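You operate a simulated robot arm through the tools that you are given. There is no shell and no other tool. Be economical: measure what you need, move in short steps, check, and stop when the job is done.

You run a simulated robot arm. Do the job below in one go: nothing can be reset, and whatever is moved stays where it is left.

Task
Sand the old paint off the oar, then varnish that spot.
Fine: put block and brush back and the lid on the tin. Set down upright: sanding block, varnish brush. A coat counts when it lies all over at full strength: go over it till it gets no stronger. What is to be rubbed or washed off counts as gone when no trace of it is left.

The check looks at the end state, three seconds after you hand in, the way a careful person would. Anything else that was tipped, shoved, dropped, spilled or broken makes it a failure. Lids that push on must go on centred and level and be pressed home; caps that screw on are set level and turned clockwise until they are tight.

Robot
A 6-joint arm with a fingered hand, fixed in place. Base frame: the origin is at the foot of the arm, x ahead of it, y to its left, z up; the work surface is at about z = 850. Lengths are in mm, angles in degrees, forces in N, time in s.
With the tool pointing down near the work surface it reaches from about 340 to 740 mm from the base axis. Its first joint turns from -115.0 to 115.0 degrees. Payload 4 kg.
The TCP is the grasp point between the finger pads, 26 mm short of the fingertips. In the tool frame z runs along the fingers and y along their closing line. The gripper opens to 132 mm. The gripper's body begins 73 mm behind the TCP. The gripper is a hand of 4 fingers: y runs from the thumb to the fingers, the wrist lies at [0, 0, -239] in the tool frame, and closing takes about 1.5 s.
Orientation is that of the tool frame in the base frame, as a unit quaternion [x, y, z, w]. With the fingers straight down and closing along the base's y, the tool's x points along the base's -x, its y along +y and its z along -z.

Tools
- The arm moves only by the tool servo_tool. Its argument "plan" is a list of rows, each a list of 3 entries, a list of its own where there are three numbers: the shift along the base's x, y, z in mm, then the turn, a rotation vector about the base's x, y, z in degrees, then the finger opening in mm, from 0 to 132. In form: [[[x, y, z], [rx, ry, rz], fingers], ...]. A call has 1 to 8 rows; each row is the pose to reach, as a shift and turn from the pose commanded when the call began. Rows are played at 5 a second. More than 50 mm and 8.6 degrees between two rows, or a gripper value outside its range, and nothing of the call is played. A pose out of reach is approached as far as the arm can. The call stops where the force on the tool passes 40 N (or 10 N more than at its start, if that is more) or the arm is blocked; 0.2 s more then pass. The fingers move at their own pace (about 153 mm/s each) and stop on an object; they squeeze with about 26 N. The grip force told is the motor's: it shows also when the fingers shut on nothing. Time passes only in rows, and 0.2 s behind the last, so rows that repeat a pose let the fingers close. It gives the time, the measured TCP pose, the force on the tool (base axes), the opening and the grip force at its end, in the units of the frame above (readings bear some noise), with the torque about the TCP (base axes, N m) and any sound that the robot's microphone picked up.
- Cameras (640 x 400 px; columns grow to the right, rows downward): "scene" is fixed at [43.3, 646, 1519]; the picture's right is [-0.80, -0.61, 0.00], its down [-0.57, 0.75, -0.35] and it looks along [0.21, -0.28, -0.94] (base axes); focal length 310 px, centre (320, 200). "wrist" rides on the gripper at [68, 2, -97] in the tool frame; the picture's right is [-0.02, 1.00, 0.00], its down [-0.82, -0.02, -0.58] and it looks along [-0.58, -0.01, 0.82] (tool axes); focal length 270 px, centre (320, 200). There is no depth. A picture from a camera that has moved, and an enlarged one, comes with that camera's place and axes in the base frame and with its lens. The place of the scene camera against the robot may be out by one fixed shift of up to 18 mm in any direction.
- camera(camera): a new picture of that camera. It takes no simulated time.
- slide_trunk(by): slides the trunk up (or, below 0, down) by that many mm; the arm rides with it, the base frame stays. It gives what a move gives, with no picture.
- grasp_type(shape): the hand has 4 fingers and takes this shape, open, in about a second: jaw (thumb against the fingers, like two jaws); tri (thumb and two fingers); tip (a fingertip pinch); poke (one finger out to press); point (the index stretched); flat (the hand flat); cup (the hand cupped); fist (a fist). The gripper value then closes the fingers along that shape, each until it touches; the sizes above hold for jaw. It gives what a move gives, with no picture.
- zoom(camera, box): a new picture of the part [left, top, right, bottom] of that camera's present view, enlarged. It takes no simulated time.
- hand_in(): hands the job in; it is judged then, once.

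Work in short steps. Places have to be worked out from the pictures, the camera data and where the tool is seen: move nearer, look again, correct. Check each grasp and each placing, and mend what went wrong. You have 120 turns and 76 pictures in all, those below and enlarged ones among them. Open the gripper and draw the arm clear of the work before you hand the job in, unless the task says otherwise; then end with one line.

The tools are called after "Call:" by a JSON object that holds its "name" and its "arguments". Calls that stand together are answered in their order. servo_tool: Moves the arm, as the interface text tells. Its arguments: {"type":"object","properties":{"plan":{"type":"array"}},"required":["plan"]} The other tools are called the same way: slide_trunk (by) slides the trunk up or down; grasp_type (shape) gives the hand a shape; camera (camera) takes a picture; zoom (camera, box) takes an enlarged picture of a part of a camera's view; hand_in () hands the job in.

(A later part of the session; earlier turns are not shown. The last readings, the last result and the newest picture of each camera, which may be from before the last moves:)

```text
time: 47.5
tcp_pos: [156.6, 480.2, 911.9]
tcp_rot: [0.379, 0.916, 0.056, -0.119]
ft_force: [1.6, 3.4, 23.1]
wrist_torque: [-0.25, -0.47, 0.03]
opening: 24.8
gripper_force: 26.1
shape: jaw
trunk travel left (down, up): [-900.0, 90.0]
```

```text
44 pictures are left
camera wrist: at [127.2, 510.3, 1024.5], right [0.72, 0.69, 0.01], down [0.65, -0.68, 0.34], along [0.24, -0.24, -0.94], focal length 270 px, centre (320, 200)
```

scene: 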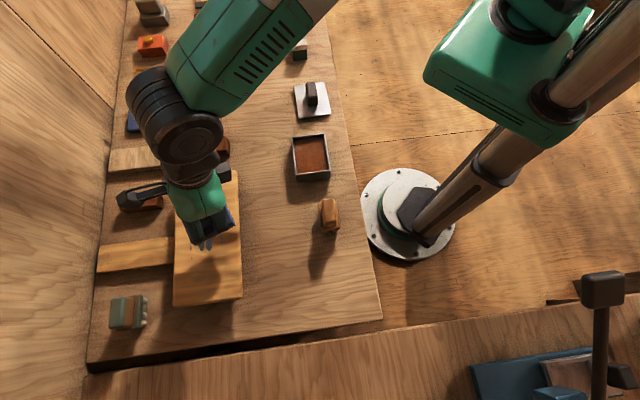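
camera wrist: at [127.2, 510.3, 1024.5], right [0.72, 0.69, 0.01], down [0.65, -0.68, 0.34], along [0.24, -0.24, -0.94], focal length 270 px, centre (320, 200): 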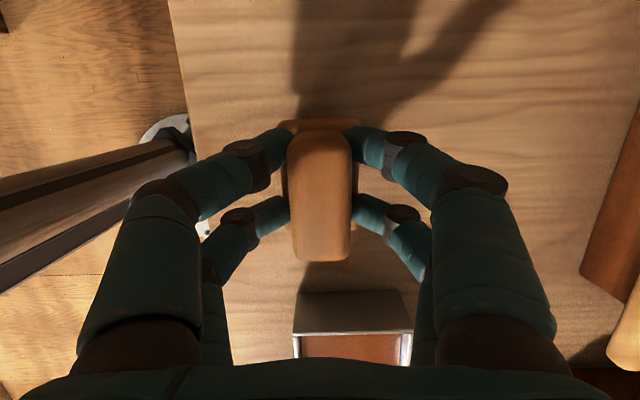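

Fingertips press on the plate (20 N). I open, rise 4 mm, and regrip.

Call:
{"name": "servo_tool", "arguments": {"plan": [[[0, 0, 0], [0, 0, 0], 45], [[0, 0, 4], [0, 0, 0], 45], [[0, 0, 5], [0, 0, 0], 20], [[0, 0, 5], [0, 0, 0], 0], [[0, 0, 5], [0, 0, 0], 0], [[0, 0, 5], [0, 0, 0], 0], [[0, 0, 5], [0, 0, 0], 0], [[0, 0, 5], [0, 0, 0], 0]]}}

Call:
{"name": "camera", "arguments": {"camera": "wrist"}}

```text
time: 49.3
tcp_pos: [158.2, 480.1, 918.0]
tcp_rot: [0.38, 0.916, 0.056, -0.119]
ft_force: [0.5, -0.6, -0.7]
wrist_torque: [-0.02, 0.0, 0.01]
opening: 22.0
gripper_force: 26.2
shape: jaw
trunk travel left (down, up): [-900.0, 90.0]
```

```text
43 pictures are left
camera wrist: at [128.4, 509.8, 1029.2], right [0.72, 0.69, 0.01], down [0.65, -0.68, 0.35], along [0.24, -0.25, -0.94], focal length 270 px, centre (320, 200)
```

wrist: 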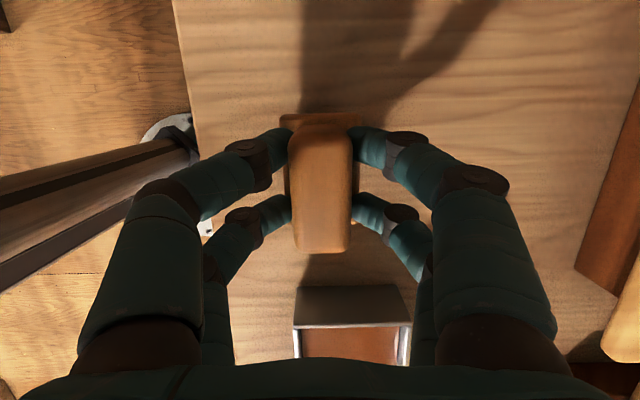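

Clean grip now (tips 68 mm below TCP). I lift and carry the brush over the tin centre ≈ (276, 386).

Call:
{"name": "servo_tool", "arguments": {"plan": [[[0, 0, 30], [0, 0, 0], 0], [[0, 0, 70], [0, 0, 0], 0], [[15, -12, 90], [0, 0, 0], 0], [[50, -40, 90], [0, 0, 0], 0], [[85, -68, 90], [0, 0, 0], 0], [[118, -94, 90], [0, 0, 0], 0]]}}

Call:
{"name": "camera", "arguments": {"camera": "wrist"}}

Call:
{"name": "zoom", "arguments": {"camera": "scene", "box": [230, 60, 390, 220]}}

```text
time: 50.7
tcp_pos: [272.3, 388.8, 1008.5]
tcp_rot: [0.379, 0.916, 0.056, -0.119]
ft_force: [0.1, -0.3, -1.5]
wrist_torque: [0.02, 0.03, 0.02]
opening: 21.7
gripper_force: 26.2
shape: jaw
trunk travel left (down, up): [-900.0, 90.0]
```

```text
42 pictures are left
camera wrist: at [244.2, 417.8, 1119.6], right [0.72, 0.69, 0.01], down [0.65, -0.68, 0.34], along [0.24, -0.25, -0.94], focal length 270 px, centre (320, 200)
```

wrist: 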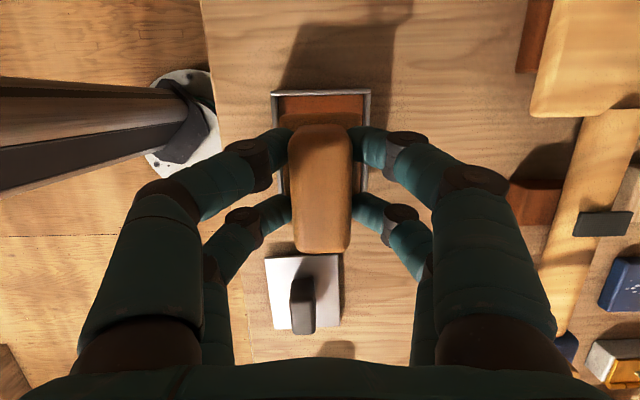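

```text
2.50 times, centred on (310, 140) of scene
camera zoom: at [43.3, 646.0, 1519.0], right [-0.8, -0.61, 0.0], down [-0.57, 0.75, -0.35], along [0.21, -0.28, -0.94], focal length 774 px, centre (345, 350)
```

zoom: 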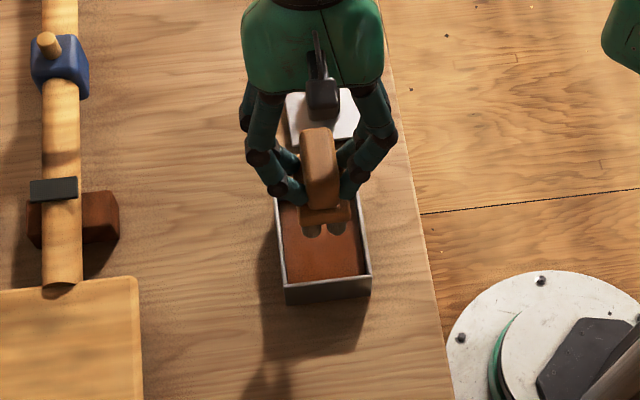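

Brush is centred over the tin. I dip: lower until tips are ~10 mm above the bottom, watching force.

Call:
{"name": "servo_tool", "arguments": {"plan": [[[1, -1, -30], [0, 0, 0], 0], [[1, -1, -55], [0, 0, 0], 0], [[1, -1, -70], [0, 0, 0], 0], [[1, -1, -80], [0, 0, 0], 0], [[1, -1, -80], [0, 0, 0], 0], [[1, -1, -80], [0, 0, 0], 0]]}}

Call:
{"name": "zoom", "arguments": {"camera": "scene", "box": [270, 110, 366, 190]}}

```text
time: 51.5
tcp_pos: [273.1, 387.8, 943.6]
tcp_rot: [0.379, 0.916, 0.058, -0.121]
ft_force: [-3.4, -5.3, 20.6]
wrist_torque: [-0.82, -0.14, -0.15]
opening: 22.6
gripper_force: 26.0
shape: jaw
trunk travel left (down, up): [-900.0, 90.0]
stopped in row 4: the force on the tool passed its limit at 50 N (the readings are from after the stop); the commanded pose is now the measured one
```

```text
5.00 times, centred on (318, 150) of scene
camera zoom: at [43.3, 646.0, 1519.0], right [-0.8, -0.61, 0.0], down [-0.57, 0.75, -0.35], along [0.21, -0.28, -0.94], focal length 1547 px, centre (330, 450)
```

zoom: 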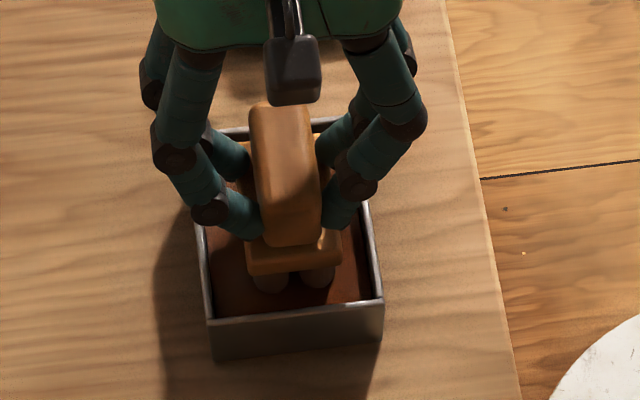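

Contact at TCP 943 (tips ≈ 875): the bristles met the varnish body. I lift and check bristles and tin.

Call:
{"name": "servo_tool", "arguments": {"plan": [[[0, 0, 5], [0, 0, 0], 0], [[0, 0, 30], [0, 0, 0], 0], [[0, 0, 70], [0, 0, 0], 0]]}}

Call:
{"name": "zoom", "arguments": {"camera": "scene", "box": [270, 100, 366, 180]}}

Call:
{"name": "camera", "arguments": {"camera": "wrist"}}

```text
time: 52.3
tcp_pos: [273.3, 389.3, 1012.6]
tcp_rot: [0.379, 0.916, 0.059, -0.121]
ft_force: [-0.4, -0.7, -1.3]
wrist_torque: [0.01, -0.03, 0.04]
opening: 21.6
gripper_force: 25.4
shape: jaw
trunk travel left (down, up): [-900.0, 90.0]
```

```text
5.00 times, centred on (318, 140) of scene
camera zoom: at [43.3, 646.0, 1519.0], right [-0.8, -0.61, 0.0], down [-0.57, 0.75, -0.35], along [0.21, -0.28, -0.94], focal length 1547 px, centre (330, 500)
```

zoom: 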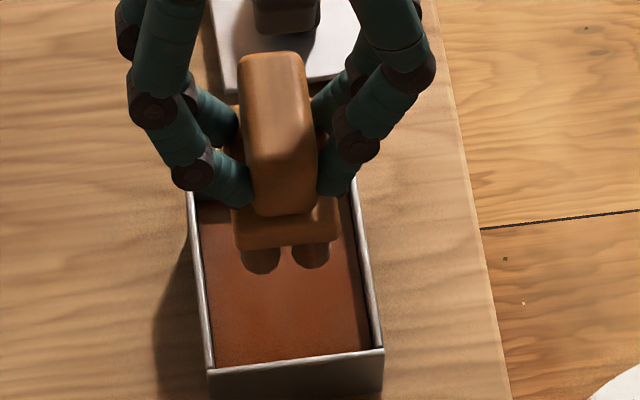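

```text
38 pictures are left
camera wrist: at [244.0, 418.4, 1123.6], right [0.73, 0.69, 0.01], down [0.65, -0.68, 0.34], along [0.24, -0.24, -0.94], focal length 270 px, centre (320, 200)
```

wrist: 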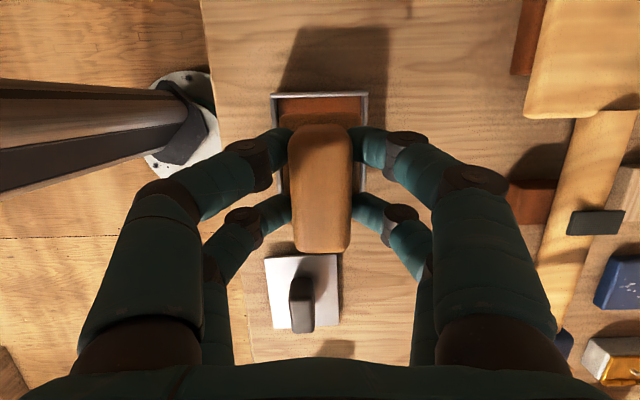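

Bristles look brown and wet, and the brush sits straight in the hand. I carry it to the blade with the same yaw toward radial.

Call:
{"name": "servo_tool", "arguments": {"plan": [[[4, 31, 0], [0, 0, -8.4], 0], [[8, 62, 0], [0, 0, -16.8], 0], [[12, 93, 0], [0, 0, -25.2], 0], [[16, 124, 0], [0, 0, -33.6], 0], [[20, 155, 0], [0, 0, -42], 0], [[24, 186, 0], [0, 0, -50.4], 0], [[27, 218, 0], [0, 0, -58.8], 0], [[30, 250, 0], [0, 0, -67], 0]]}}

Call:
{"name": "camera", "arguments": {"camera": "wrist"}}

Call:
{"name": "zoom", "arguments": {"camera": "scene", "box": [160, 170, 256, 270]}}

```text
time: 54.1
tcp_pos: [305.5, 640.1, 1009.1]
tcp_rot: [0.822, 0.554, 0.115, -0.068]
ft_force: [0.9, 0.7, -1.2]
wrist_torque: [-0.01, 0.01, 0.03]
opening: 21.6
gripper_force: 26.2
shape: jaw
trunk travel left (down, up): [-900.0, 90.0]
```

```text
37 pictures are left
camera wrist: at [319.5, 678.6, 1120.2], right [0.92, -0.4, 0.01], down [-0.38, -0.86, 0.34], along [-0.13, -0.32, -0.94], focal length 270 px, centre (320, 200)
```

wrist: 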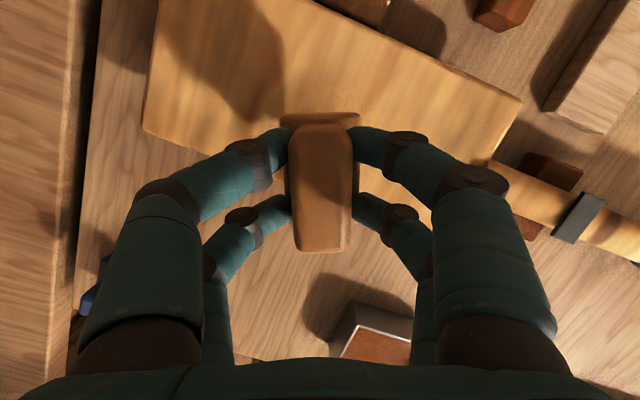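

```text
4.00 times, centred on (208, 220) of scene
camera zoom: at [43.3, 646.0, 1519.0], right [-0.8, -0.61, 0.0], down [-0.57, 0.75, -0.35], along [0.21, -0.28, -0.94], focal length 1238 px, centre (768, 120)
```

zoom: 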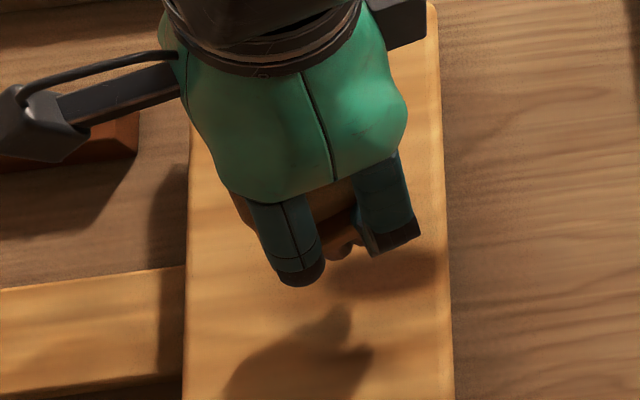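

Now lower the brush at the spot centre (expected touch near TCP 972).

Call:
{"name": "servo_tool", "arguments": {"plan": [[[6, 20, -10], [0, 0, 0], 0], [[12.5, 42, -20], [0, 0, 0], 0], [[12.5, 42, -30], [0, 0, 0], 0], [[12.5, 42, -36], [0, 0, 0], 0]]}}

```text
time: 55.1
tcp_pos: [316.5, 678.4, 975.5]
tcp_rot: [0.821, 0.556, 0.114, -0.068]
ft_force: [-0.3, -0.5, -1.3]
wrist_torque: [-0.01, -0.01, -0.02]
opening: 21.8
gripper_force: 25.9
shape: jaw
trunk travel left (down, up): [-900.0, 90.0]
```

Call:
{"name": "servo_tool", "arguments": {"plan": [[[0, 0, -2], [0, 0, 0], 0], [[0, 0, -4], [0, 0, 0], 0], [[0, 0, -5], [0, 0, 0], 0]]}}

```text
time: 55.9
tcp_pos: [317.6, 680.0, 972.3]
tcp_rot: [0.821, 0.555, 0.116, -0.07]
ft_force: [0.6, -0.1, 6.8]
wrist_torque: [-0.17, 0.18, 0.01]
opening: 21.9
gripper_force: 26.2
shape: jaw
trunk travel left (down, up): [-900.0, 90.0]
```

Touching at ~7 N. First strokes across the centre, then I look at the coat and the track's width.

Call:
{"name": "servo_tool", "arguments": {"plan": [[[18, -8.4, 0], [0, 0, 0], 0], [[36, -16.8, 0], [0, 0, 0], 0], [[18, -8.4, 0], [0, 0, 0], 0], [[0, 0, 0], [0, 0, 0], 0], [[-15, 7, 0], [0, 0, 0], 0], [[-26, 12, 0], [0, 0, 0], 0], [[-10, 5, 0], [0, 0, 0], 0], [[0, 0, 0], [0, 0, 0], 0]]}}

Call:
{"name": "servo_tool", "arguments": {"plan": [[[0, 0, 30], [0, 0, 0], 0], [[-10, -40, 45], [0, 0, 0], 0], [[-25, -80, 45], [0, 0, 0], 0], [[-40, -120, 45], [0, 0, 0], 0]]}}

Call:
{"name": "zoom", "arguments": {"camera": "scene", "box": [160, 190, 256, 270]}}

```text
time: 57.7
tcp_pos: [315.6, 678.7, 971.5]
tcp_rot: [0.821, 0.555, 0.116, -0.069]
ft_force: [-4.2, 2.1, 11.4]
wrist_torque: [-0.09, 0.71, -0.18]
opening: 21.9
gripper_force: 25.8
shape: jaw
trunk travel left (down, up): [-900.0, 90.0]
```

```text
time: 58.7
tcp_pos: [277.6, 560.7, 1015.7]
tcp_rot: [0.821, 0.555, 0.115, -0.068]
ft_force: [0.0, -0.1, -0.4]
wrist_torque: [-0.03, 0.02, -0.01]
opening: 21.6
gripper_force: 26.3
shape: jaw
trunk travel left (down, up): [-900.0, 90.0]
```

```text
5.00 times, centred on (208, 230) of scene
camera zoom: at [43.3, 646.0, 1519.0], right [-0.8, -0.61, 0.0], down [-0.57, 0.75, -0.35], along [0.21, -0.28, -0.94], focal length 1547 px, centre (880, 50)
```

zoom: 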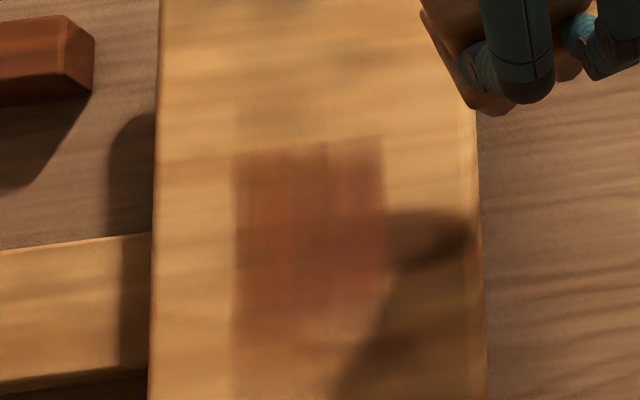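

The coat takes well. A closer look at its edges before continuing.

Call:
{"name": "zoom", "arguments": {"camera": "scene", "box": [166, 195, 246, 285]}}

```text
4.44 times, centred on (206, 240) of scene
camera zoom: at [43.3, 646.0, 1519.0], right [-0.8, -0.61, 0.0], down [-0.57, 0.75, -0.35], along [0.21, -0.28, -0.94], focal length 1375 px, centre (827, 22)
```

zoom: 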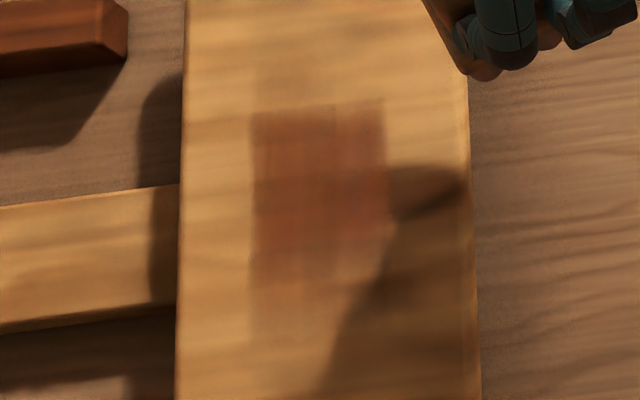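

The coat fills a patch aligned with the oar (≈65 mm across, ~115 mm along), still uneven. I'll lay strokes along the oar in lanes, inner lane first.

Call:
{"name": "servo_tool", "arguments": {"plan": [[[17, 25, 0], [0, 0, 0], 0], [[34, 50, -15], [0, 0, 0], 0], [[51, 76, -35], [0, 0, 0], 0], [[51, 76, -45], [0, 0, 0], 0], [[38, 89, -45], [0, 0, 0], 0], [[25, 102, -45], [0, 0, 0], 0], [[8, 118, -45], [0, 0, 0], 0], [[-13, 139, -45], [0, 0, 0], 0]]}}

```text
time: 60.5
tcp_pos: [263.0, 698.6, 971.1]
tcp_rot: [0.821, 0.555, 0.116, -0.069]
ft_force: [2.8, -1.9, 9.9]
wrist_torque: [-0.31, 0.04, 0.13]
opening: 21.8
gripper_force: 25.7
shape: jaw
trunk travel left (down, up): [-900.0, 90.0]
```

Next the middle lane back and into the outer lane.

Call:
{"name": "servo_tool", "arguments": {"plan": [[[12.6, 13, 0], [0, 0, 0], 0], [[28.6, -3, 0], [0, 0, 0], 0], [[44.6, -18.6, 0], [0, 0, 0], 0], [[60.6, -34, 0], [0, 0, 0], 0], [[76.6, -50, 0], [0, 0, 0], 0], [[87, -39, 0], [0, 0, 0], 0], [[71, -23, 0], [0, 0, 0], 0], [[55, -7, 0], [0, 0, 0], 0]]}}

```text
time: 62.3
tcp_pos: [318.7, 690.9, 971.3]
tcp_rot: [0.821, 0.555, 0.116, -0.069]
ft_force: [3.6, -1.3, 9.3]
wrist_torque: [-0.3, 0.01, 0.15]
opening: 22.1
gripper_force: 26.0
shape: jaw
trunk travel left (down, up): [-900.0, 90.0]
```

Finish the outer lane's far end and come back.

Call:
{"name": "servo_tool", "arguments": {"plan": [[[-8, 8, 0], [0, 0, 0], 0], [[-16, 15, 0], [0, 0, 0], 0], [[-31, 19, 0], [0, 0, 0], 0], [[-44, 20, 0], [0, 0, 0], 0], [[-28, 4, 0], [0, 0, 0], 0], [[-8, -16, 0], [0, 0, 0], 0], [[12, -34, 0], [0, 0, 0], 0], [[27, -48, 0], [0, 0, 0], 0]]}}

Call:
{"name": "servo_tool", "arguments": {"plan": [[[0, 0, 30], [0, 0, 0], 0], [[-15, -40, 45], [0, 0, 0], 0], [[-35, -80, 45], [0, 0, 0], 0], [[-50, -120, 45], [0, 0, 0], 0]]}}

Call:
{"name": "zoom", "arguments": {"camera": "scene", "box": [166, 195, 246, 285]}}

```text
time: 64.1
tcp_pos: [345.2, 642.8, 975.0]
tcp_rot: [0.822, 0.554, 0.114, -0.068]
ft_force: [0.4, -0.3, -0.8]
wrist_torque: [-0.01, 0.01, 0.01]
opening: 21.9
gripper_force: 25.9
shape: jaw
trunk travel left (down, up): [-900.0, 90.0]
```

```text
time: 65.1
tcp_pos: [297.2, 523.4, 1020.1]
tcp_rot: [0.821, 0.554, 0.115, -0.068]
ft_force: [0.9, -1.0, -0.5]
wrist_torque: [0.03, -0.01, 0.0]
opening: 22.0
gripper_force: 26.2
shape: jaw
trunk travel left (down, up): [-900.0, 90.0]
```

```text
4.44 times, centred on (206, 240) of scene
camera zoom: at [43.3, 646.0, 1519.0], right [-0.8, -0.61, 0.0], down [-0.57, 0.75, -0.35], along [0.21, -0.28, -0.94], focal length 1375 px, centre (827, 22)
```

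zoom: 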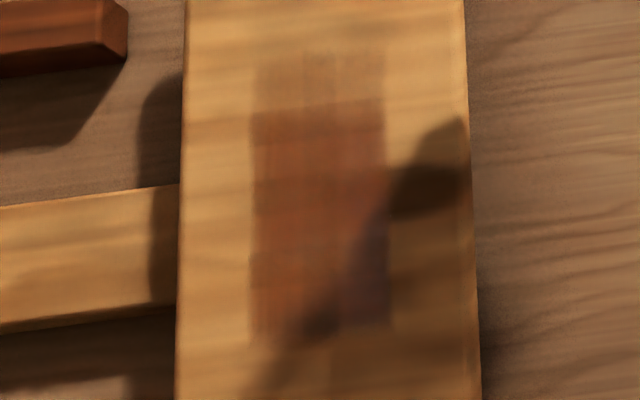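

The lower three-quarters is strong; the shaft-side end (top of patch) is faint. I go over that end in lanes.

Call:
{"name": "servo_tool", "arguments": {"plan": [[[16, 33, 0], [0, 0, 0], 0], [[32, 66, -15], [0, 0, 0], 0], [[48, 99, -40], [0, 0, 0], 0], [[48, 99, -50], [0, 0, 0], 0], [[36, 111, -50], [0, 0, 0], 0], [[25, 122, -50], [0, 0, 0], 0]]}}

```text
time: 66.5
tcp_pos: [323.9, 645.1, 969.9]
tcp_rot: [0.821, 0.555, 0.117, -0.07]
ft_force: [7.6, -7.3, 27.9]
wrist_torque: [-0.85, -0.16, 0.23]
opening: 21.6
gripper_force: 26.2
shape: jaw
trunk travel left (down, up): [-900.0, 90.0]
```

Force is a bit high (28 N); I ease up 1.5 mm and do the other lanes.

Call:
{"name": "servo_tool", "arguments": {"plan": [[[10.5, 10.5, 1.5], [0, 0, 0], 0], [[22, -1, 1.5], [0, 0, 0], 0], [[33.6, -13, 1.5], [0, 0, 0], 0], [[44, -2.5, 1.5], [0, 0, 0], 0], [[33, 9.5, 1.5], [0, 0, 0], 0], [[21, 21.5, 1.5], [0, 0, 0], 0], [[33, 9.5, 1.5], [0, 0, 0], 0], [[44, -2.5, 1.5], [0, 0, 0], 0]]}}

Call:
{"name": "servo_tool", "arguments": {"plan": [[[-12, -10, 0], [0, 0, 0], 0], [[-22, -20, 0], [0, 0, 0], 0], [[-34, -8, 0], [0, 0, 0], 0], [[-22, -20, 0], [0, 0, 0], 0], [[-22, -20, 30], [0, 0, 0], 0], [[-37, -60, 45], [0, 0, 0], 0], [[-52, -100, 45], [0, 0, 0], 0], [[-67, -140, 45], [0, 0, 0], 0]]}}

Call:
{"name": "zoom", "arguments": {"camera": "scene", "box": [166, 195, 246, 285]}}

```text
time: 68.3
tcp_pos: [363.0, 644.8, 969.5]
tcp_rot: [0.821, 0.554, 0.117, -0.069]
ft_force: [-5.8, 4.9, 22.9]
wrist_torque: [-0.11, 0.49, -0.2]
opening: 22.5
gripper_force: 26.0
shape: jaw
trunk travel left (down, up): [-900.0, 90.0]
```

```text
time: 70.1
tcp_pos: [297.7, 502.3, 1010.3]
tcp_rot: [0.822, 0.554, 0.115, -0.068]
ft_force: [0.1, -0.4, -0.3]
wrist_torque: [0.0, -0.04, -0.01]
opening: 21.5
gripper_force: 25.8
shape: jaw
trunk travel left (down, up): [-900.0, 90.0]
```

```text
4.44 times, centred on (206, 240) of scene
camera zoom: at [43.3, 646.0, 1519.0], right [-0.8, -0.61, 0.0], down [-0.57, 0.75, -0.35], along [0.21, -0.28, -0.94], focal length 1375 px, centre (827, 22)
```

zoom: 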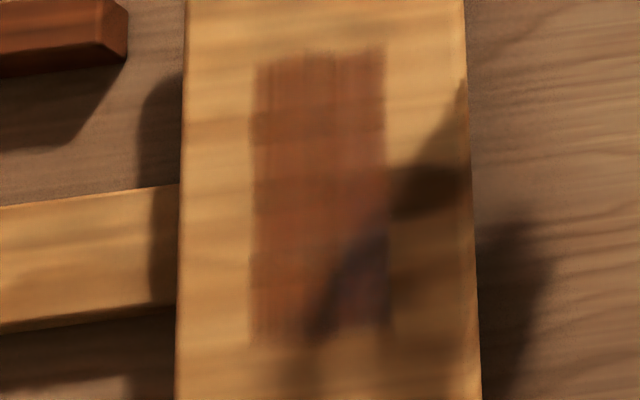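

The patch is now covered but slightly streaky at the ends. I reload the brush in the tin for a second full pass.

Call:
{"name": "servo_tool", "arguments": {"plan": [[[-3, -14, 0], [0, 0, 8.4], 0], [[-6, -28, 0], [0, 0, 16.8], 0], [[-9, -42, 0], [0, 0, 25.2], 0], [[-12, -56, 0], [0, 0, 33.6], 0], [[-15, -70, 0], [0, 0, 42], 0], [[-18, -84, 0], [0, 0, 50.4], 0], [[-21, -98, 0], [0, 0, 58.8], 0], [[-24.4, -113.5, 0], [0, 0, 67], 0]]}}

Call:
{"name": "servo_tool", "arguments": {"plan": [[[0, 0, -30], [0, 0, 0], 0], [[0, 0, -55], [0, 0, 0], 0], [[0, 0, -63], [0, 0, 0], 0], [[0, 0, -66], [0, 0, 0], 0], [[0, 0, -66], [0, 0, 0], 0]]}}

```text
time: 71.9
tcp_pos: [272.0, 389.7, 1011.4]
tcp_rot: [0.378, 0.916, 0.058, -0.121]
ft_force: [-0.4, -0.6, -1.2]
wrist_torque: [-0.01, -0.01, 0.03]
opening: 22.0
gripper_force: 25.9
shape: jaw
trunk travel left (down, up): [-900.0, 90.0]
```

```text
time: 73.1
tcp_pos: [273.2, 388.9, 945.8]
tcp_rot: [0.379, 0.916, 0.058, -0.12]
ft_force: [1.2, -0.5, -1.2]
wrist_torque: [-0.02, -0.03, -0.01]
opening: 21.9
gripper_force: 26.0
shape: jaw
trunk travel left (down, up): [-900.0, 90.0]
```

Not quite touching yet; a couple of mm more.

Call:
{"name": "servo_tool", "arguments": {"plan": [[[0, 0, -2], [0, 0, 0], 0], [[0, 0, -3.5], [0, 0, 0], 0], [[0, 0, -3.5], [0, 0, 0], 0]]}}

```text
time: 73.9
tcp_pos: [272.2, 390.8, 943.8]
tcp_rot: [0.379, 0.916, 0.06, -0.12]
ft_force: [0.7, 0.9, 16.7]
wrist_torque: [-0.45, -0.13, 0.01]
opening: 21.7
gripper_force: 26.1
shape: jaw
trunk travel left (down, up): [-900.0, 90.0]
```

Dipped. Lift and carry back to the blade.

Call:
{"name": "servo_tool", "arguments": {"plan": [[[0, 0, 30], [0, 0, 0], 0], [[0, 0, 66], [0, 0, 0], 0], [[2, 35, 66], [0, 0, -8.4], 0], [[5, 70, 66], [0, 0, -16.8], 0], [[10, 105, 66], [0, 0, -25.2], 0], [[16, 140, 66], [0, 0, -33.6], 0], [[22, 170, 66], [0, 0, -42], 0], [[30, 200, 66], [0, 0, -50.4], 0]]}}

Call:
{"name": "servo_tool", "arguments": {"plan": [[[20, 15, 0], [0, 0, -8.4], 0], [[41, 30, -10], [0, 0, -16.6], 0]]}}

```text
time: 75.7
tcp_pos: [304.4, 589.9, 1008.9]
tcp_rot: [0.732, 0.668, 0.103, -0.085]
ft_force: [0.0, 0.8, -0.3]
wrist_torque: [-0.02, -0.01, -0.02]
opening: 21.7
gripper_force: 25.9
shape: jaw
trunk travel left (down, up): [-900.0, 90.0]
```

```text
time: 76.3
tcp_pos: [346.2, 621.5, 995.3]
tcp_rot: [0.822, 0.554, 0.114, -0.068]
ft_force: [0.4, -1.0, 0.1]
wrist_torque: [0.01, 0.01, 0.02]
opening: 21.5
gripper_force: 26.5
shape: jaw
trunk travel left (down, up): [-900.0, 90.0]
```

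Second full pass: inner lane from shaft end to tip end.

Call:
{"name": "servo_tool", "arguments": {"plan": [[[-1, 1.5, -18], [0, 0, 0], 0], [[-1, 1.5, -26], [0, 0, 0], 0], [[-17, 18, -26], [0, 0, 0], 0], [[-33.5, 34.5, -26], [0, 0, 0], 0], [[-49.5, 51, -26], [0, 0, 0], 0], [[-65.5, 67, -26], [0, 0, 0], 0], [[-81.6, 83.8, -26], [0, 0, 0], 0], [[-71, 94.3, -26], [0, 0, 0], 0]]}}

```text
time: 78.1
tcp_pos: [273.1, 715.0, 972.4]
tcp_rot: [0.822, 0.554, 0.114, -0.068]
ft_force: [0.1, -0.1, -1.0]
wrist_torque: [0.03, 0.01, 0.01]
opening: 21.5
gripper_force: 26.0
shape: jaw
trunk travel left (down, up): [-900.0, 90.0]
```

No contact there; I press 3 mm lower and stroke the middle lane back.

Call:
{"name": "servo_tool", "arguments": {"plan": [[[0, 0, -3], [0, 0, 0], 0], [[16, -16.4, -3], [0, 0, 0], 0], [[32.2, -33, -3], [0, 0, 0], 0], [[48.3, -49.3, -3], [0, 0, 0], 0], [[64.4, -65.8, -3], [0, 0, 0], 0], [[80.5, -82, -3], [0, 0, 0], 0], [[90.5, -72.2, -3], [0, 0, 0], 0], [[74.4, -55.8, -3], [0, 0, 0], 0]]}}

```text
time: 79.9
tcp_pos: [348.7, 659.0, 970.6]
tcp_rot: [0.821, 0.554, 0.116, -0.068]
ft_force: [3.9, -2.9, 10.1]
wrist_torque: [-0.3, 0.03, 0.1]
opening: 21.6
gripper_force: 26.1
shape: jaw
trunk travel left (down, up): [-900.0, 90.0]
```

Good contact. Outer lane on to the tip end, then back on the inner lane.

Call:
{"name": "servo_tool", "arguments": {"plan": [[[-16, 16, 0], [0, 0, 0], 0], [[-32, 32, -0.5], [0, 0, 0], 0], [[-44, 45, -1], [0, 0, 0], 0], [[-60, 50, -1], [0, 0, 0], 0], [[-76, 54, -1], [0, 0, 0], 0], [[-86, 44, -1], [0, 0, 0], 0], [[-70, 28, -1], [0, 0, 0], 0], [[-54, 12, -1], [0, 0, 0], 0]]}}

Call:
{"name": "servo_tool", "arguments": {"plan": [[[16, -16, 0], [0, 0, 0], 0], [[32, -32, 0], [0, 0, 0], 0], [[48, -49, 0], [0, 0, 0], 0], [[58, -39, 0], [0, 0, 0], 0], [[68, -29, 0], [0, 0, 0], 0], [[50, -50, 0], [0, 0, 0], 0], [[50, -50, 30], [0, 0, 0], 0]]}}

Call:
{"name": "servo_tool", "arguments": {"plan": [[[0, -45, 20], [0, 0, 0], 0], [[0, -90, 30], [0, 0, 0], 0], [[0, -135, 30], [0, 0, 0], 0], [[0, -180, 30], [0, 0, 0], 0], [[0, -220, 30], [0, 0, 0], 0]]}}

Call:
{"name": "zoom", "arguments": {"camera": "scene", "box": [166, 195, 246, 285]}}

```text
time: 81.7
tcp_pos: [289.3, 670.9, 971.0]
tcp_rot: [0.821, 0.554, 0.119, -0.072]
ft_force: [-7.4, 7.5, 30.6]
wrist_torque: [-0.16, 0.68, -0.19]
opening: 22.2
gripper_force: 26.5
shape: jaw
trunk travel left (down, up): [-900.0, 90.0]
```

```text
time: 83.3
tcp_pos: [344.3, 619.1, 999.9]
tcp_rot: [0.822, 0.555, 0.113, -0.067]
ft_force: [0.1, 0.5, -0.1]
wrist_torque: [0.02, -0.01, 0.0]
opening: 21.7
gripper_force: 26.0
shape: jaw
trunk travel left (down, up): [-900.0, 90.0]
```

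```text
time: 84.5
tcp_pos: [344.9, 403.1, 1030.7]
tcp_rot: [0.821, 0.555, 0.116, -0.07]
ft_force: [0.0, 0.4, -0.7]
wrist_torque: [-0.04, -0.02, 0.01]
opening: 21.8
gripper_force: 25.9
shape: jaw
trunk travel left (down, up): [-900.0, 90.0]
```

```text
4.44 times, centred on (206, 240) of scene
camera zoom: at [43.3, 646.0, 1519.0], right [-0.8, -0.61, 0.0], down [-0.57, 0.75, -0.35], along [0.21, -0.28, -0.94], focal length 1375 px, centre (827, 22)
```

zoom: 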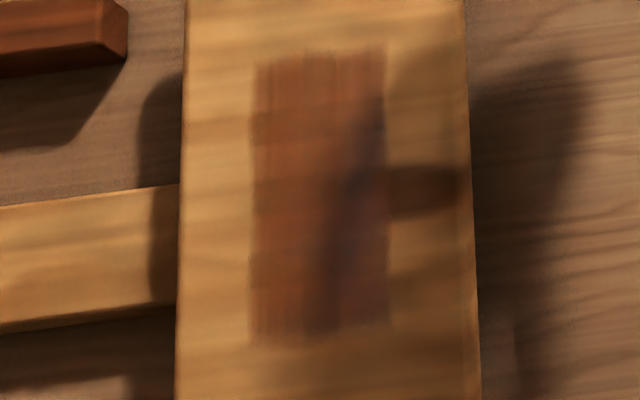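

The full patch is covered out to its edges. To judge evenness without shadow, I take a wrist view from above and inward of it.

Call:
{"name": "servo_tool", "arguments": {"plan": [[[-9, 40, 10], [0, 0, 0], 0], [[-18, 80, 20], [0, 0, 0], 0], [[-27, 120, 30], [0, 0, 0], 0], [[-36, 160, 40], [0, 0, 0], 0], [[-45, 197, 50], [0, 0, 0], 0]]}}

Call:
{"name": "zoom", "arguments": {"camera": "wrist", "box": [200, 0, 440, 150]}}

Call:
{"name": "zoom", "arguments": {"camera": "scene", "box": [166, 195, 246, 285]}}

```text
time: 85.7
tcp_pos: [298.9, 594.8, 1078.0]
tcp_rot: [0.821, 0.555, 0.115, -0.068]
ft_force: [0.4, -0.1, -1.0]
wrist_torque: [0.01, 0.02, -0.02]
opening: 21.6
gripper_force: 25.4
shape: jaw
trunk travel left (down, up): [-900.0, 90.0]
```

```text
2.67 times, centred on (320, 75) of wrist
camera zoom: at [313.6, 633.1, 1189.5], right [0.92, -0.4, 0.01], down [-0.38, -0.86, 0.34], along [-0.13, -0.32, -0.94], focal length 721 px, centre (320, 533)
```

zoom: 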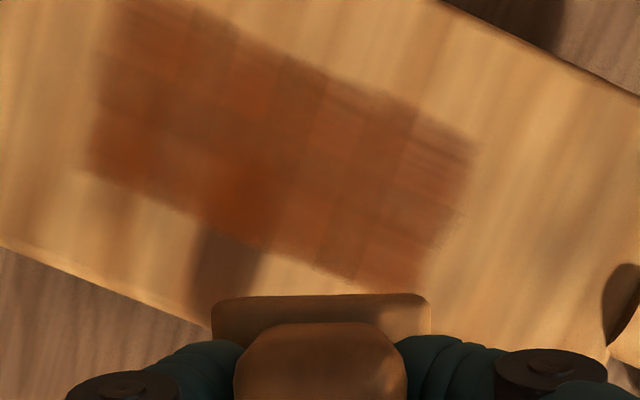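

```text
4.44 times, centred on (206, 240) of scene
camera zoom: at [43.3, 646.0, 1519.0], right [-0.8, -0.61, 0.0], down [-0.57, 0.75, -0.35], along [0.21, -0.28, -0.94], focal length 1375 px, centre (827, 22)
```

zoom: 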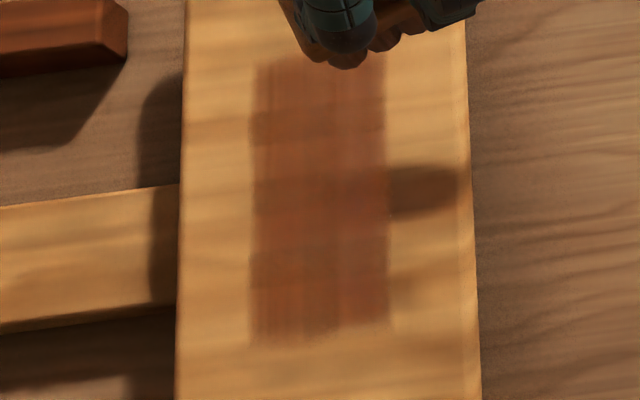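

It looks nearly even, perhaps slightly weaker at the shaft end. I'll make one more full pass to be sure it gets no stronger.

Call:
{"name": "servo_tool", "arguments": {"plan": [[[15, 9, -35], [0, 0, 0], 0], [[30, 18, -70], [0, 0, 0], 0], [[46, 22, -98], [0, 0, 0], 0], [[50, 22, -107], [0, 0, 0], 0], [[50, 22, -109], [0, 0, 0], 0]]}}

```text
time: 86.9
tcp_pos: [350.7, 618.3, 970.8]
tcp_rot: [0.821, 0.555, 0.117, -0.07]
ft_force: [1.5, 0.1, 12.3]
wrist_torque: [-0.24, 0.23, 0.03]
opening: 22.1
gripper_force: 25.8
shape: jaw
trunk travel left (down, up): [-900.0, 90.0]
```

Good contact. Zigzag across from the shaft end toward the tip.

Call:
{"name": "servo_tool", "arguments": {"plan": [[[11, 13, 0], [0, 0, 0], 0], [[22.7, 25.7, 0], [0, 0, 0], 0], [[8.7, 40, 0], [0, 0, 0], 0], [[-6, 26, 0], [0, 0, 0], 0], [[-20, 12, 0], [0, 0, 0], 0], [[-34, 26, 0], [0, 0, 0], 0], [[-20, 40, 0], [0, 0, 0], 0], [[-5.3, 54, 0], [0, 0, 0], 0]]}}

```text
time: 88.7
tcp_pos: [341.2, 669.1, 972.0]
tcp_rot: [0.821, 0.554, 0.115, -0.069]
ft_force: [-3.9, -2.5, 14.8]
wrist_torque: [-0.29, 0.53, -0.01]
opening: 22.0
gripper_force: 26.3
shape: jaw
trunk travel left (down, up): [-900.0, 90.0]
```

Continue the zigzag.

Call:
{"name": "servo_tool", "arguments": {"plan": [[[-14, 14.6, 0], [0, 0, 0], 0], [[-28, 0.6, 0], [0, 0, 0], 0], [[-42.7, -13.4, 0], [0, 0, 0], 0], [[-56.7, 1, 0], [0, 0, 0], 0], [[-42.3, 15, 0], [0, 0, 0], 0], [[-29.4, 27.5, -0.5], [0, 0, 0], 0], [[-47.7, 34.7, -1], [0, 0, 0], 0], [[-67.7, 15, -1], [0, 0, 0], 0]]}}

```text
time: 90.5
tcp_pos: [275.3, 689.7, 971.1]
tcp_rot: [0.821, 0.554, 0.118, -0.072]
ft_force: [2.7, 5.6, 26.5]
wrist_torque: [-0.26, 0.08, 0.0]
opening: 21.9
gripper_force: 25.8
shape: jaw
trunk travel left (down, up): [-900.0, 90.0]
```

Finish the tip end, then lift and look again.

Call:
{"name": "servo_tool", "arguments": {"plan": [[[-14, 14, 0], [0, 0, 0], 0], [[-1, 27, 0], [0, 0, 0], 0], [[12, 25, 0], [0, 0, 0], 0], [[-1, 19, 0], [0, 0, 0], 0], [[-11, 23, 0], [0, 0, 0], 0], [[-16, 12, 0], [0, 0, 0], 0], [[-16, 12, 30], [0, 0, 0], 0]]}}

Call:
{"name": "servo_tool", "arguments": {"plan": [[[5, -40, 20], [0, 0, 0], 0], [[20, -80, 50], [0, 0, 0], 0], [[35, -105, 80], [0, 0, 0], 0]]}}

Call:
{"name": "zoom", "arguments": {"camera": "wrist", "box": [200, 0, 440, 150]}}

Call:
{"name": "zoom", "arguments": {"camera": "scene", "box": [166, 195, 246, 285]}}

```text
time: 92.1
tcp_pos: [260.1, 698.6, 994.3]
tcp_rot: [0.822, 0.555, 0.114, -0.066]
ft_force: [0.0, -0.6, -0.9]
wrist_torque: [-0.01, -0.02, -0.01]
opening: 21.6
gripper_force: 25.9
shape: jaw
trunk travel left (down, up): [-900.0, 90.0]
```

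```text
refused: row 2 steps farther than a row can; nothing moved
```

```text
2.67 times, centred on (320, 75) of wrist
camera zoom: at [274.7, 737.2, 1106.3], right [0.92, -0.4, 0.01], down [-0.38, -0.86, 0.35], along [-0.13, -0.32, -0.94], focal length 721 px, centre (320, 533)
```

zoom: 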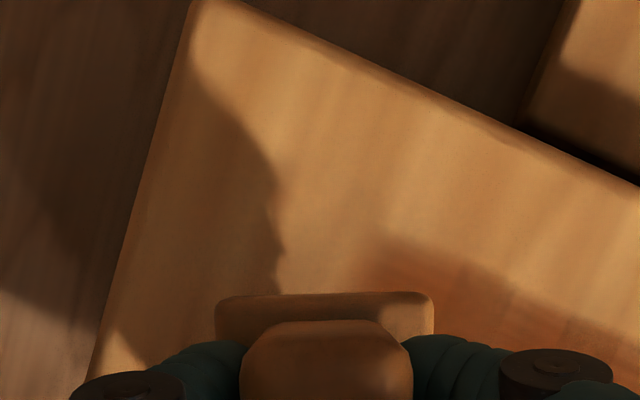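

```text
4.44 times, centred on (206, 240) of scene
camera zoom: at [43.3, 646.0, 1519.0], right [-0.8, -0.61, 0.0], down [-0.57, 0.75, -0.35], along [0.21, -0.28, -0.94], focal length 1375 px, centre (827, 22)
```

zoom: 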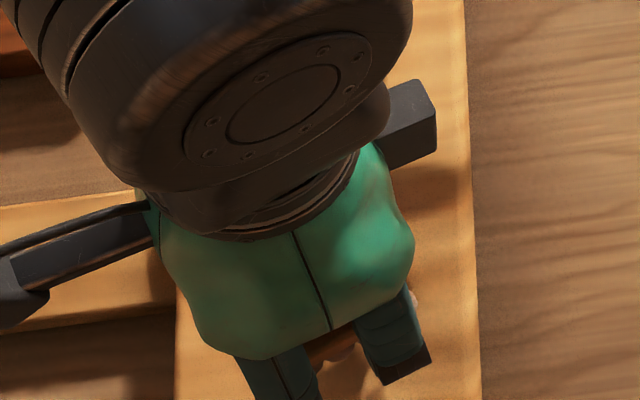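

Resend the retreat in smaller steps to the earlier viewpoint.

Call:
{"name": "servo_tool", "arguments": {"plan": [[[4, -30, 20], [0, 0, 0], 0], [[14, -65, 45], [0, 0, 0], 0], [[25, -90, 70], [0, 0, 0], 0], [[38, -103, 85], [0, 0, 0], 0]]}}

Call:
{"name": "zoom", "arguments": {"camera": "wrist", "box": [200, 0, 440, 150]}}

```text
time: 93.1
tcp_pos: [298.2, 596.3, 1082.5]
tcp_rot: [0.821, 0.555, 0.115, -0.069]
ft_force: [-0.5, 0.5, -0.4]
wrist_torque: [0.0, 0.02, 0.02]
opening: 21.7
gripper_force: 25.6
shape: jaw
trunk travel left (down, up): [-900.0, 90.0]
```

```text
2.67 times, centred on (320, 75) of wrist
camera zoom: at [312.2, 634.2, 1195.1], right [0.92, -0.4, 0.01], down [-0.38, -0.86, 0.34], along [-0.13, -0.32, -0.94], focal length 721 px, centre (320, 533)
```

zoom: 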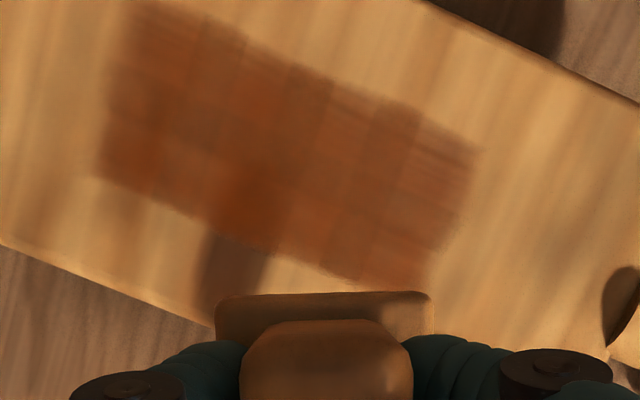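

No change from the last view, so the coat is at full strength. I take the brush back to its place.

Call:
{"name": "servo_tool", "arguments": {"plan": [[[-15, -15, 0], [0, 0, 8.4], 0], [[-32, -30, 0], [0, 0, 16.8], 0], [[-50, -45, -10], [0, 0, 25.2], 0], [[-68, -60, -20], [0, 0, 33.6], 0], [[-86, -75, -40], [0, 0, 42], 0], [[-104, -90, -60], [0, 0, 50.4], 0], [[-122, -103, -80], [0, 0, 58.8], 0], [[-140, -116, -100], [0, 0, 67], 0]]}}

Call:
{"name": "camera", "arguments": {"camera": "wrist"}}

```text
time: 94.9
tcp_pos: [157.7, 479.4, 985.3]
tcp_rot: [0.379, 0.916, 0.059, -0.12]
ft_force: [-0.5, 0.0, -0.5]
wrist_torque: [0.02, 0.02, -0.01]
opening: 21.6
gripper_force: 26.1
shape: jaw
trunk travel left (down, up): [-900.0, 90.0]
```

```text
25 pictures are left
camera wrist: at [128.5, 508.5, 1097.1], right [0.72, 0.69, 0.01], down [0.65, -0.68, 0.34], along [0.24, -0.24, -0.94], focal length 270 px, centre (320, 200)
```

wrist: 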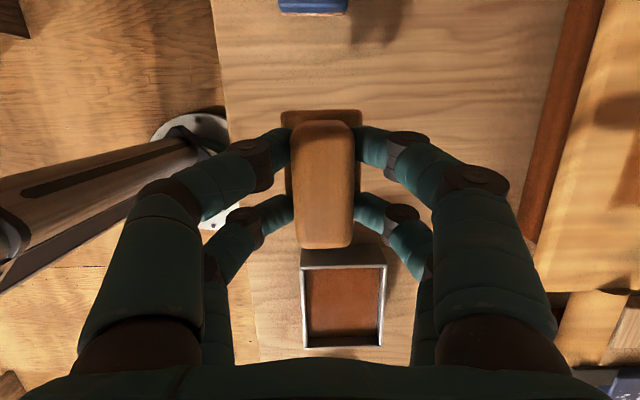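

Over home. I lower to just above the bench.

Call:
{"name": "servo_tool", "arguments": {"plan": [[[0, 0, -30], [0, 0, 0], 0], [[0, 0, -55], [0, 0, 0], 0], [[0, 0, -62], [0, 0, 0], 0], [[0, 0, -65], [0, 0, 0], 0]]}}

```text
time: 95.9
tcp_pos: [156.9, 480.7, 919.2]
tcp_rot: [0.379, 0.916, 0.058, -0.119]
ft_force: [0.2, 0.3, -0.6]
wrist_torque: [0.0, 0.0, 0.03]
opening: 21.6
gripper_force: 25.5
shape: jaw
trunk travel left (down, up): [-900.0, 90.0]
```

Call:
{"name": "servo_tool", "arguments": {"plan": [[[0, 0, -1], [0, 0, 0], 0], [[0, 0, -2.2], [0, 0, 0], 0]]}}

```text
time: 96.5
tcp_pos: [156.5, 479.8, 916.8]
tcp_rot: [0.378, 0.916, 0.058, -0.12]
ft_force: [0.6, -0.2, -1.2]
wrist_torque: [0.01, 0.03, 0.01]
opening: 21.9
gripper_force: 26.0
shape: jaw
trunk travel left (down, up): [-900.0, 90.0]
```

Still free; a bit more.

Call:
{"name": "servo_tool", "arguments": {"plan": [[[0, 0, -1], [0, 0, 0], 0], [[0, 0, -2], [0, 0, 0], 0]]}}

```text
time: 97.1
tcp_pos: [157.9, 481.0, 915.7]
tcp_rot: [0.379, 0.916, 0.059, -0.12]
ft_force: [0.0, 1.0, 12.0]
wrist_torque: [-0.29, 0.02, -0.07]
opening: 21.7
gripper_force: 26.0
shape: jaw
trunk travel left (down, up): [-900.0, 90.0]
```

Contact. Open, rise, and level the hand over the tin/lid side to look.

Call:
{"name": "servo_tool", "arguments": {"plan": [[[0, 0, 0.5], [0, 0, 0], 40], [[0, 0, 0.5], [0, 0, 0], 70], [[0, 0, 0.5], [0, 0, 0], 80], [[4, -4, 20], [0, 0, 0], 80], [[8, -8, 45], [0, 0, 0], 80], [[14, -14, 80], [0, 0, 0], 90]]}}

Call:
{"name": "camera", "arguments": {"camera": "wrist"}}

```text
time: 98.5
tcp_pos: [171.3, 466.2, 993.3]
tcp_rot: [0.379, 0.916, 0.058, -0.12]
ft_force: [-0.6, -0.8, 0.5]
wrist_torque: [0.02, -0.02, -0.01]
opening: 89.7
gripper_force: 0.0
shape: jaw
trunk travel left (down, up): [-900.0, 90.0]
```

```text
24 pictures are left
camera wrist: at [142.8, 495.8, 1105.5], right [0.73, 0.69, 0.01], down [0.65, -0.68, 0.34], along [0.24, -0.24, -0.94], focal length 270 px, centre (320, 200)
```

wrist: 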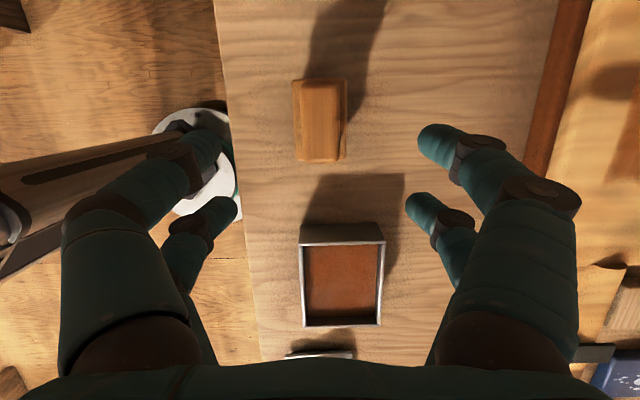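

Brush stands at home. The tin rim centre is ≈ (277, 388), yaw ≈ 45°. Now I level the hand and move over toward the lid.

Call:
{"name": "servo_tool", "arguments": {"plan": [[[25, -27, 10], [-3, -3, 0], 90], [[54, -60, 10], [-7, -7.2, 0], 90], [[83, -93, 10], [-10.6, -10.8, 0], 90], [[112, -126, 10], [-10.6, -10.8, 0], 90], [[141, -159, 10], [-10.6, -10.8, 0], 90], [[165, -186, 10], [-10.6, -10.8, 0], 90]]}}

Call:
{"name": "camera", "arguments": {"camera": "wrist"}}

```text
time: 99.9
tcp_pos: [337.1, 279.4, 1007.1]
tcp_rot: [0.381, 0.925, 0.009, 0.001]
ft_force: [0.4, -1.1, -0.3]
wrist_torque: [0.01, 0.05, -0.02]
opening: 89.6
gripper_force: 0.1
shape: jaw
trunk travel left (down, up): [-900.0, 90.0]
```

```text
23 pictures are left
camera wrist: at [287.7, 328.1, 1104.2], right [0.72, 0.69, 0.02], down [0.56, -0.6, 0.57], along [0.41, -0.4, -0.82], focal length 270 px, centre (320, 200)
```

wrist: 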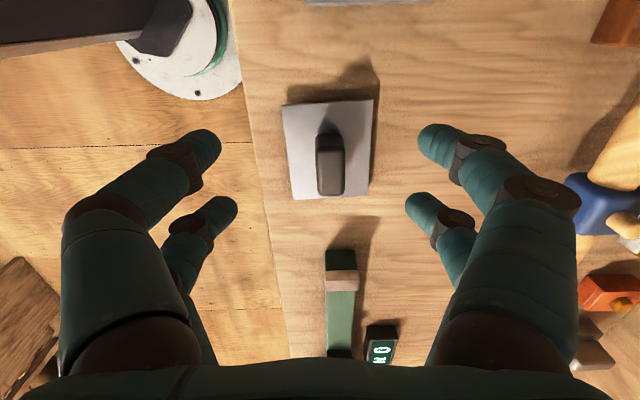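

Lid centre ≈ (380, 252), axis ≈ 135.6°, knob ~23 mm wide, ~45 long, top ≈ 888. I level the tool fully, move over the knob and look again.

Call:
{"name": "servo_tool", "arguments": {"plan": [[[22, -14, -20], [-0.9, 0.5, 0.4], 80], [[43.4, -27.4, -45], [-0.9, 0.5, 0.4], 80], [[43.4, -27.4, -75], [-0.9, 0.5, 0.4], 80]]}}

Call:
{"name": "camera", "arguments": {"camera": "wrist"}}

```text
time: 100.7
tcp_pos: [380.3, 254.4, 930.0]
tcp_rot: [0.378, 0.926, 0.0, 0.002]
ft_force: [-0.7, 0.4, 0.6]
wrist_torque: [-0.03, -0.02, 0.01]
opening: 80.3
gripper_force: 0.2
shape: jaw
trunk travel left (down, up): [-900.0, 90.0]
```

```text
22 pictures are left
camera wrist: at [332.1, 304.6, 1026.7], right [0.72, 0.7, 0.0], down [0.57, -0.58, 0.58], along [0.4, -0.42, -0.82], focal length 270 px, centre (320, 200)
```

wrist: 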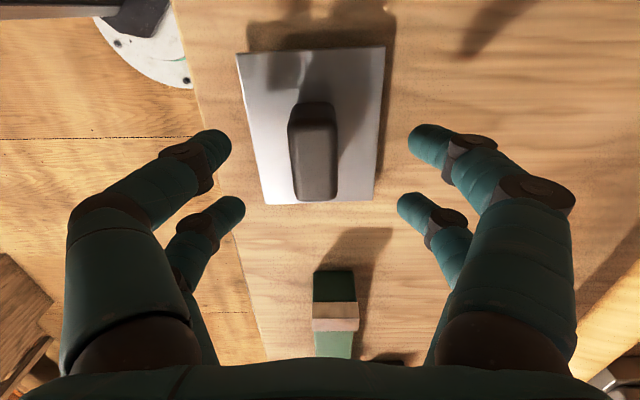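

Aligned within 3 mm. I descend over the knob to TCP ≈ 887.

Call:
{"name": "servo_tool", "arguments": {"plan": [[[1, -3, -20], [0, 0, 0], 75], [[1, -3, -34], [0, 0, 0], 65], [[1, -3, -40], [0, 0, 0], 55], [[1, -3, -43], [0, 0, 0], 45]]}}

Call:
{"name": "servo_tool", "arguments": {"plan": [[[0, 0, 0], [0, 0, 0], 20], [[0, 0, 0], [0, 0, 0], 0], [[0, 0, 0], [0, 0, 0], 0], [[0, 0, 0], [0, 0, 0], 0], [[0, 0, 0], [0, 0, 0], 0], [[0, 0, 0], [0, 0, 0], 0]]}}

Call:
{"name": "camera", "arguments": {"camera": "wrist"}}

```text
time: 101.7
tcp_pos: [382.3, 250.8, 888.4]
tcp_rot: [0.379, 0.926, 0.001, 0.002]
ft_force: [0.1, -1.6, 22.7]
wrist_torque: [-0.12, 0.0, 0.0]
opening: 47.1
gripper_force: 0.0
shape: jaw
trunk travel left (down, up): [-900.0, 90.0]
```

```text
time: 103.1
tcp_pos: [382.8, 250.4, 886.6]
tcp_rot: [0.378, 0.926, 0.0, 0.0]
ft_force: [-1.9, -2.9, 7.3]
wrist_torque: [-0.06, 0.33, 0.08]
opening: 28.4
gripper_force: 25.6
shape: jaw
trunk travel left (down, up): [-900.0, 90.0]
```

```text
21 pictures are left
camera wrist: at [333.2, 300.6, 983.9], right [0.72, 0.7, 0.0], down [0.57, -0.59, 0.58], along [0.4, -0.41, -0.82], focal length 270 px, centre (320, 200)
```

wrist: 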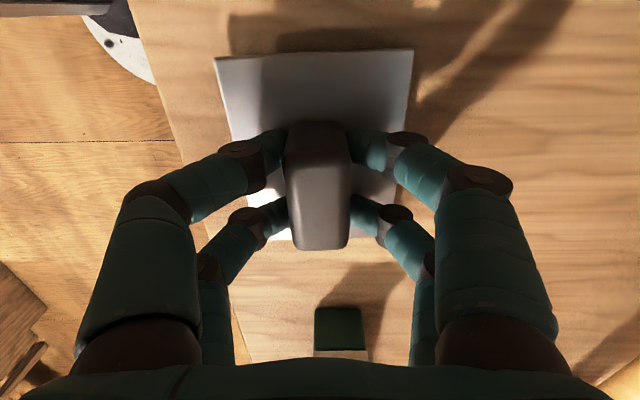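

Fingertips touch the lid plate (top ≈ 862). I open, rise 4 mm and regrip for a clean hold.

Call:
{"name": "servo_tool", "arguments": {"plan": [[[0, 0, 0], [0, 0, 0], 50], [[0, 0, 4], [0, 0, 0], 50], [[0, 0, 5], [0, 0, 0], 20], [[0, 0, 5], [0, 0, 0], 0], [[0, 0, 5], [0, 0, 0], 0], [[0, 0, 5], [0, 0, 0], 0], [[0, 0, 5], [0, 0, 0], 0], [[0, 0, 5], [0, 0, 0], 0]]}}

Call:
{"name": "servo_tool", "arguments": {"plan": [[[0, 0, 15], [0, 0, 0], 0], [[0, 0, 40], [0, 0, 0], 0], [[0, 0, 75], [0, 0, 0], 0]]}}

Call:
{"name": "camera", "arguments": {"camera": "wrist"}}

```text
time: 104.9
tcp_pos: [381.6, 251.1, 892.1]
tcp_rot: [0.379, 0.926, -0.001, 0.001]
ft_force: [0.0, -0.6, -1.7]
wrist_torque: [-0.03, -0.02, -0.02]
opening: 20.4
gripper_force: 25.8
shape: jaw
trunk travel left (down, up): [-900.0, 90.0]
```

```text
time: 105.7
tcp_pos: [381.7, 250.5, 968.9]
tcp_rot: [0.378, 0.926, 0.0, 0.001]
ft_force: [-1.2, -0.6, -1.5]
wrist_torque: [0.0, 0.0, 0.02]
opening: 20.0
gripper_force: 25.6
shape: jaw
trunk travel left (down, up): [-900.0, 90.0]
```

```text
20 pictures are left
camera wrist: at [332.9, 299.5, 1065.8], right [0.72, 0.7, 0.0], down [0.57, -0.59, 0.58], along [0.4, -0.42, -0.82], focal length 270 px, centre (320, 200)
```

wrist: 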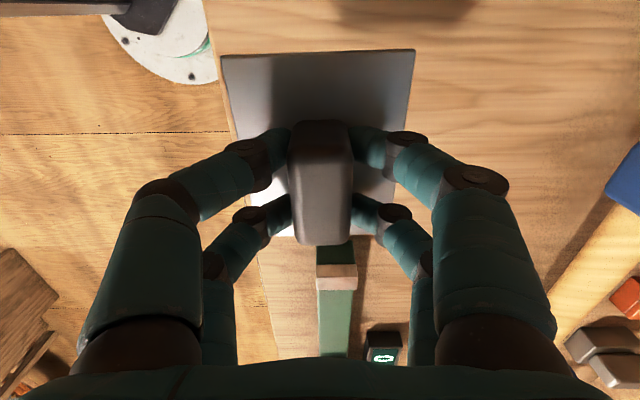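

Lid held level, lid centre ≈ at TCP (+1 mm lateral). I carry it over the tin centre (≈ (278, 388)) and check with the scene camera.

Call:
{"name": "servo_tool", "arguments": {"plan": [[[-26, 34, 0], [0, 0, 0], 0], [[-52, 68, 0], [0, 0, 0], 0], [[-78, 103, 0], [0, 0, 0], 0], [[-103.5, 137, 0], [0, 0, 0], 0], [[-103.5, 137, -15], [0, 0, 0], 0]]}}

Call:
{"name": "zoom", "arguments": {"camera": "scene", "box": [270, 115, 350, 195]}}

Call:
{"name": "camera", "arguments": {"camera": "wrist"}}

```text
time: 106.9
tcp_pos: [278.2, 385.7, 953.4]
tcp_rot: [0.378, 0.926, 0.0, 0.001]
ft_force: [0.1, 0.8, -0.9]
wrist_torque: [0.0, 0.03, 0.01]
opening: 20.2
gripper_force: 26.1
shape: jaw
trunk travel left (down, up): [-900.0, 90.0]
```

```text
5.00 times, centred on (310, 155) of scene
camera zoom: at [43.3, 646.0, 1519.0], right [-0.8, -0.61, 0.0], down [-0.57, 0.75, -0.35], along [0.21, -0.28, -0.94], focal length 1547 px, centre (370, 425)
```

zoom: 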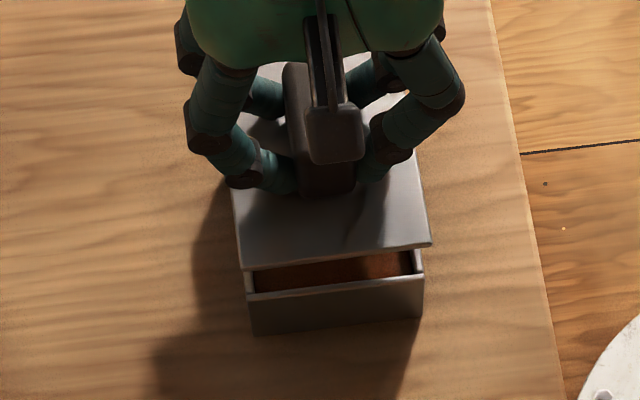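

```text
18 pictures are left
camera wrist: at [228.8, 436.1, 1050.3], right [0.72, 0.7, 0.0], down [0.57, -0.59, 0.58], along [0.4, -0.42, -0.82], focal length 270 px, centre (320, 200)
```

wrist: 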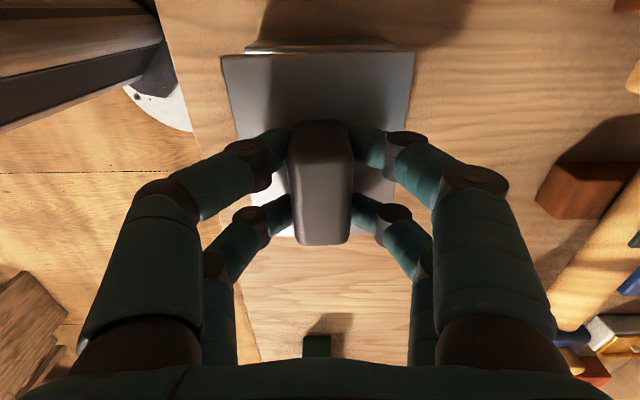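

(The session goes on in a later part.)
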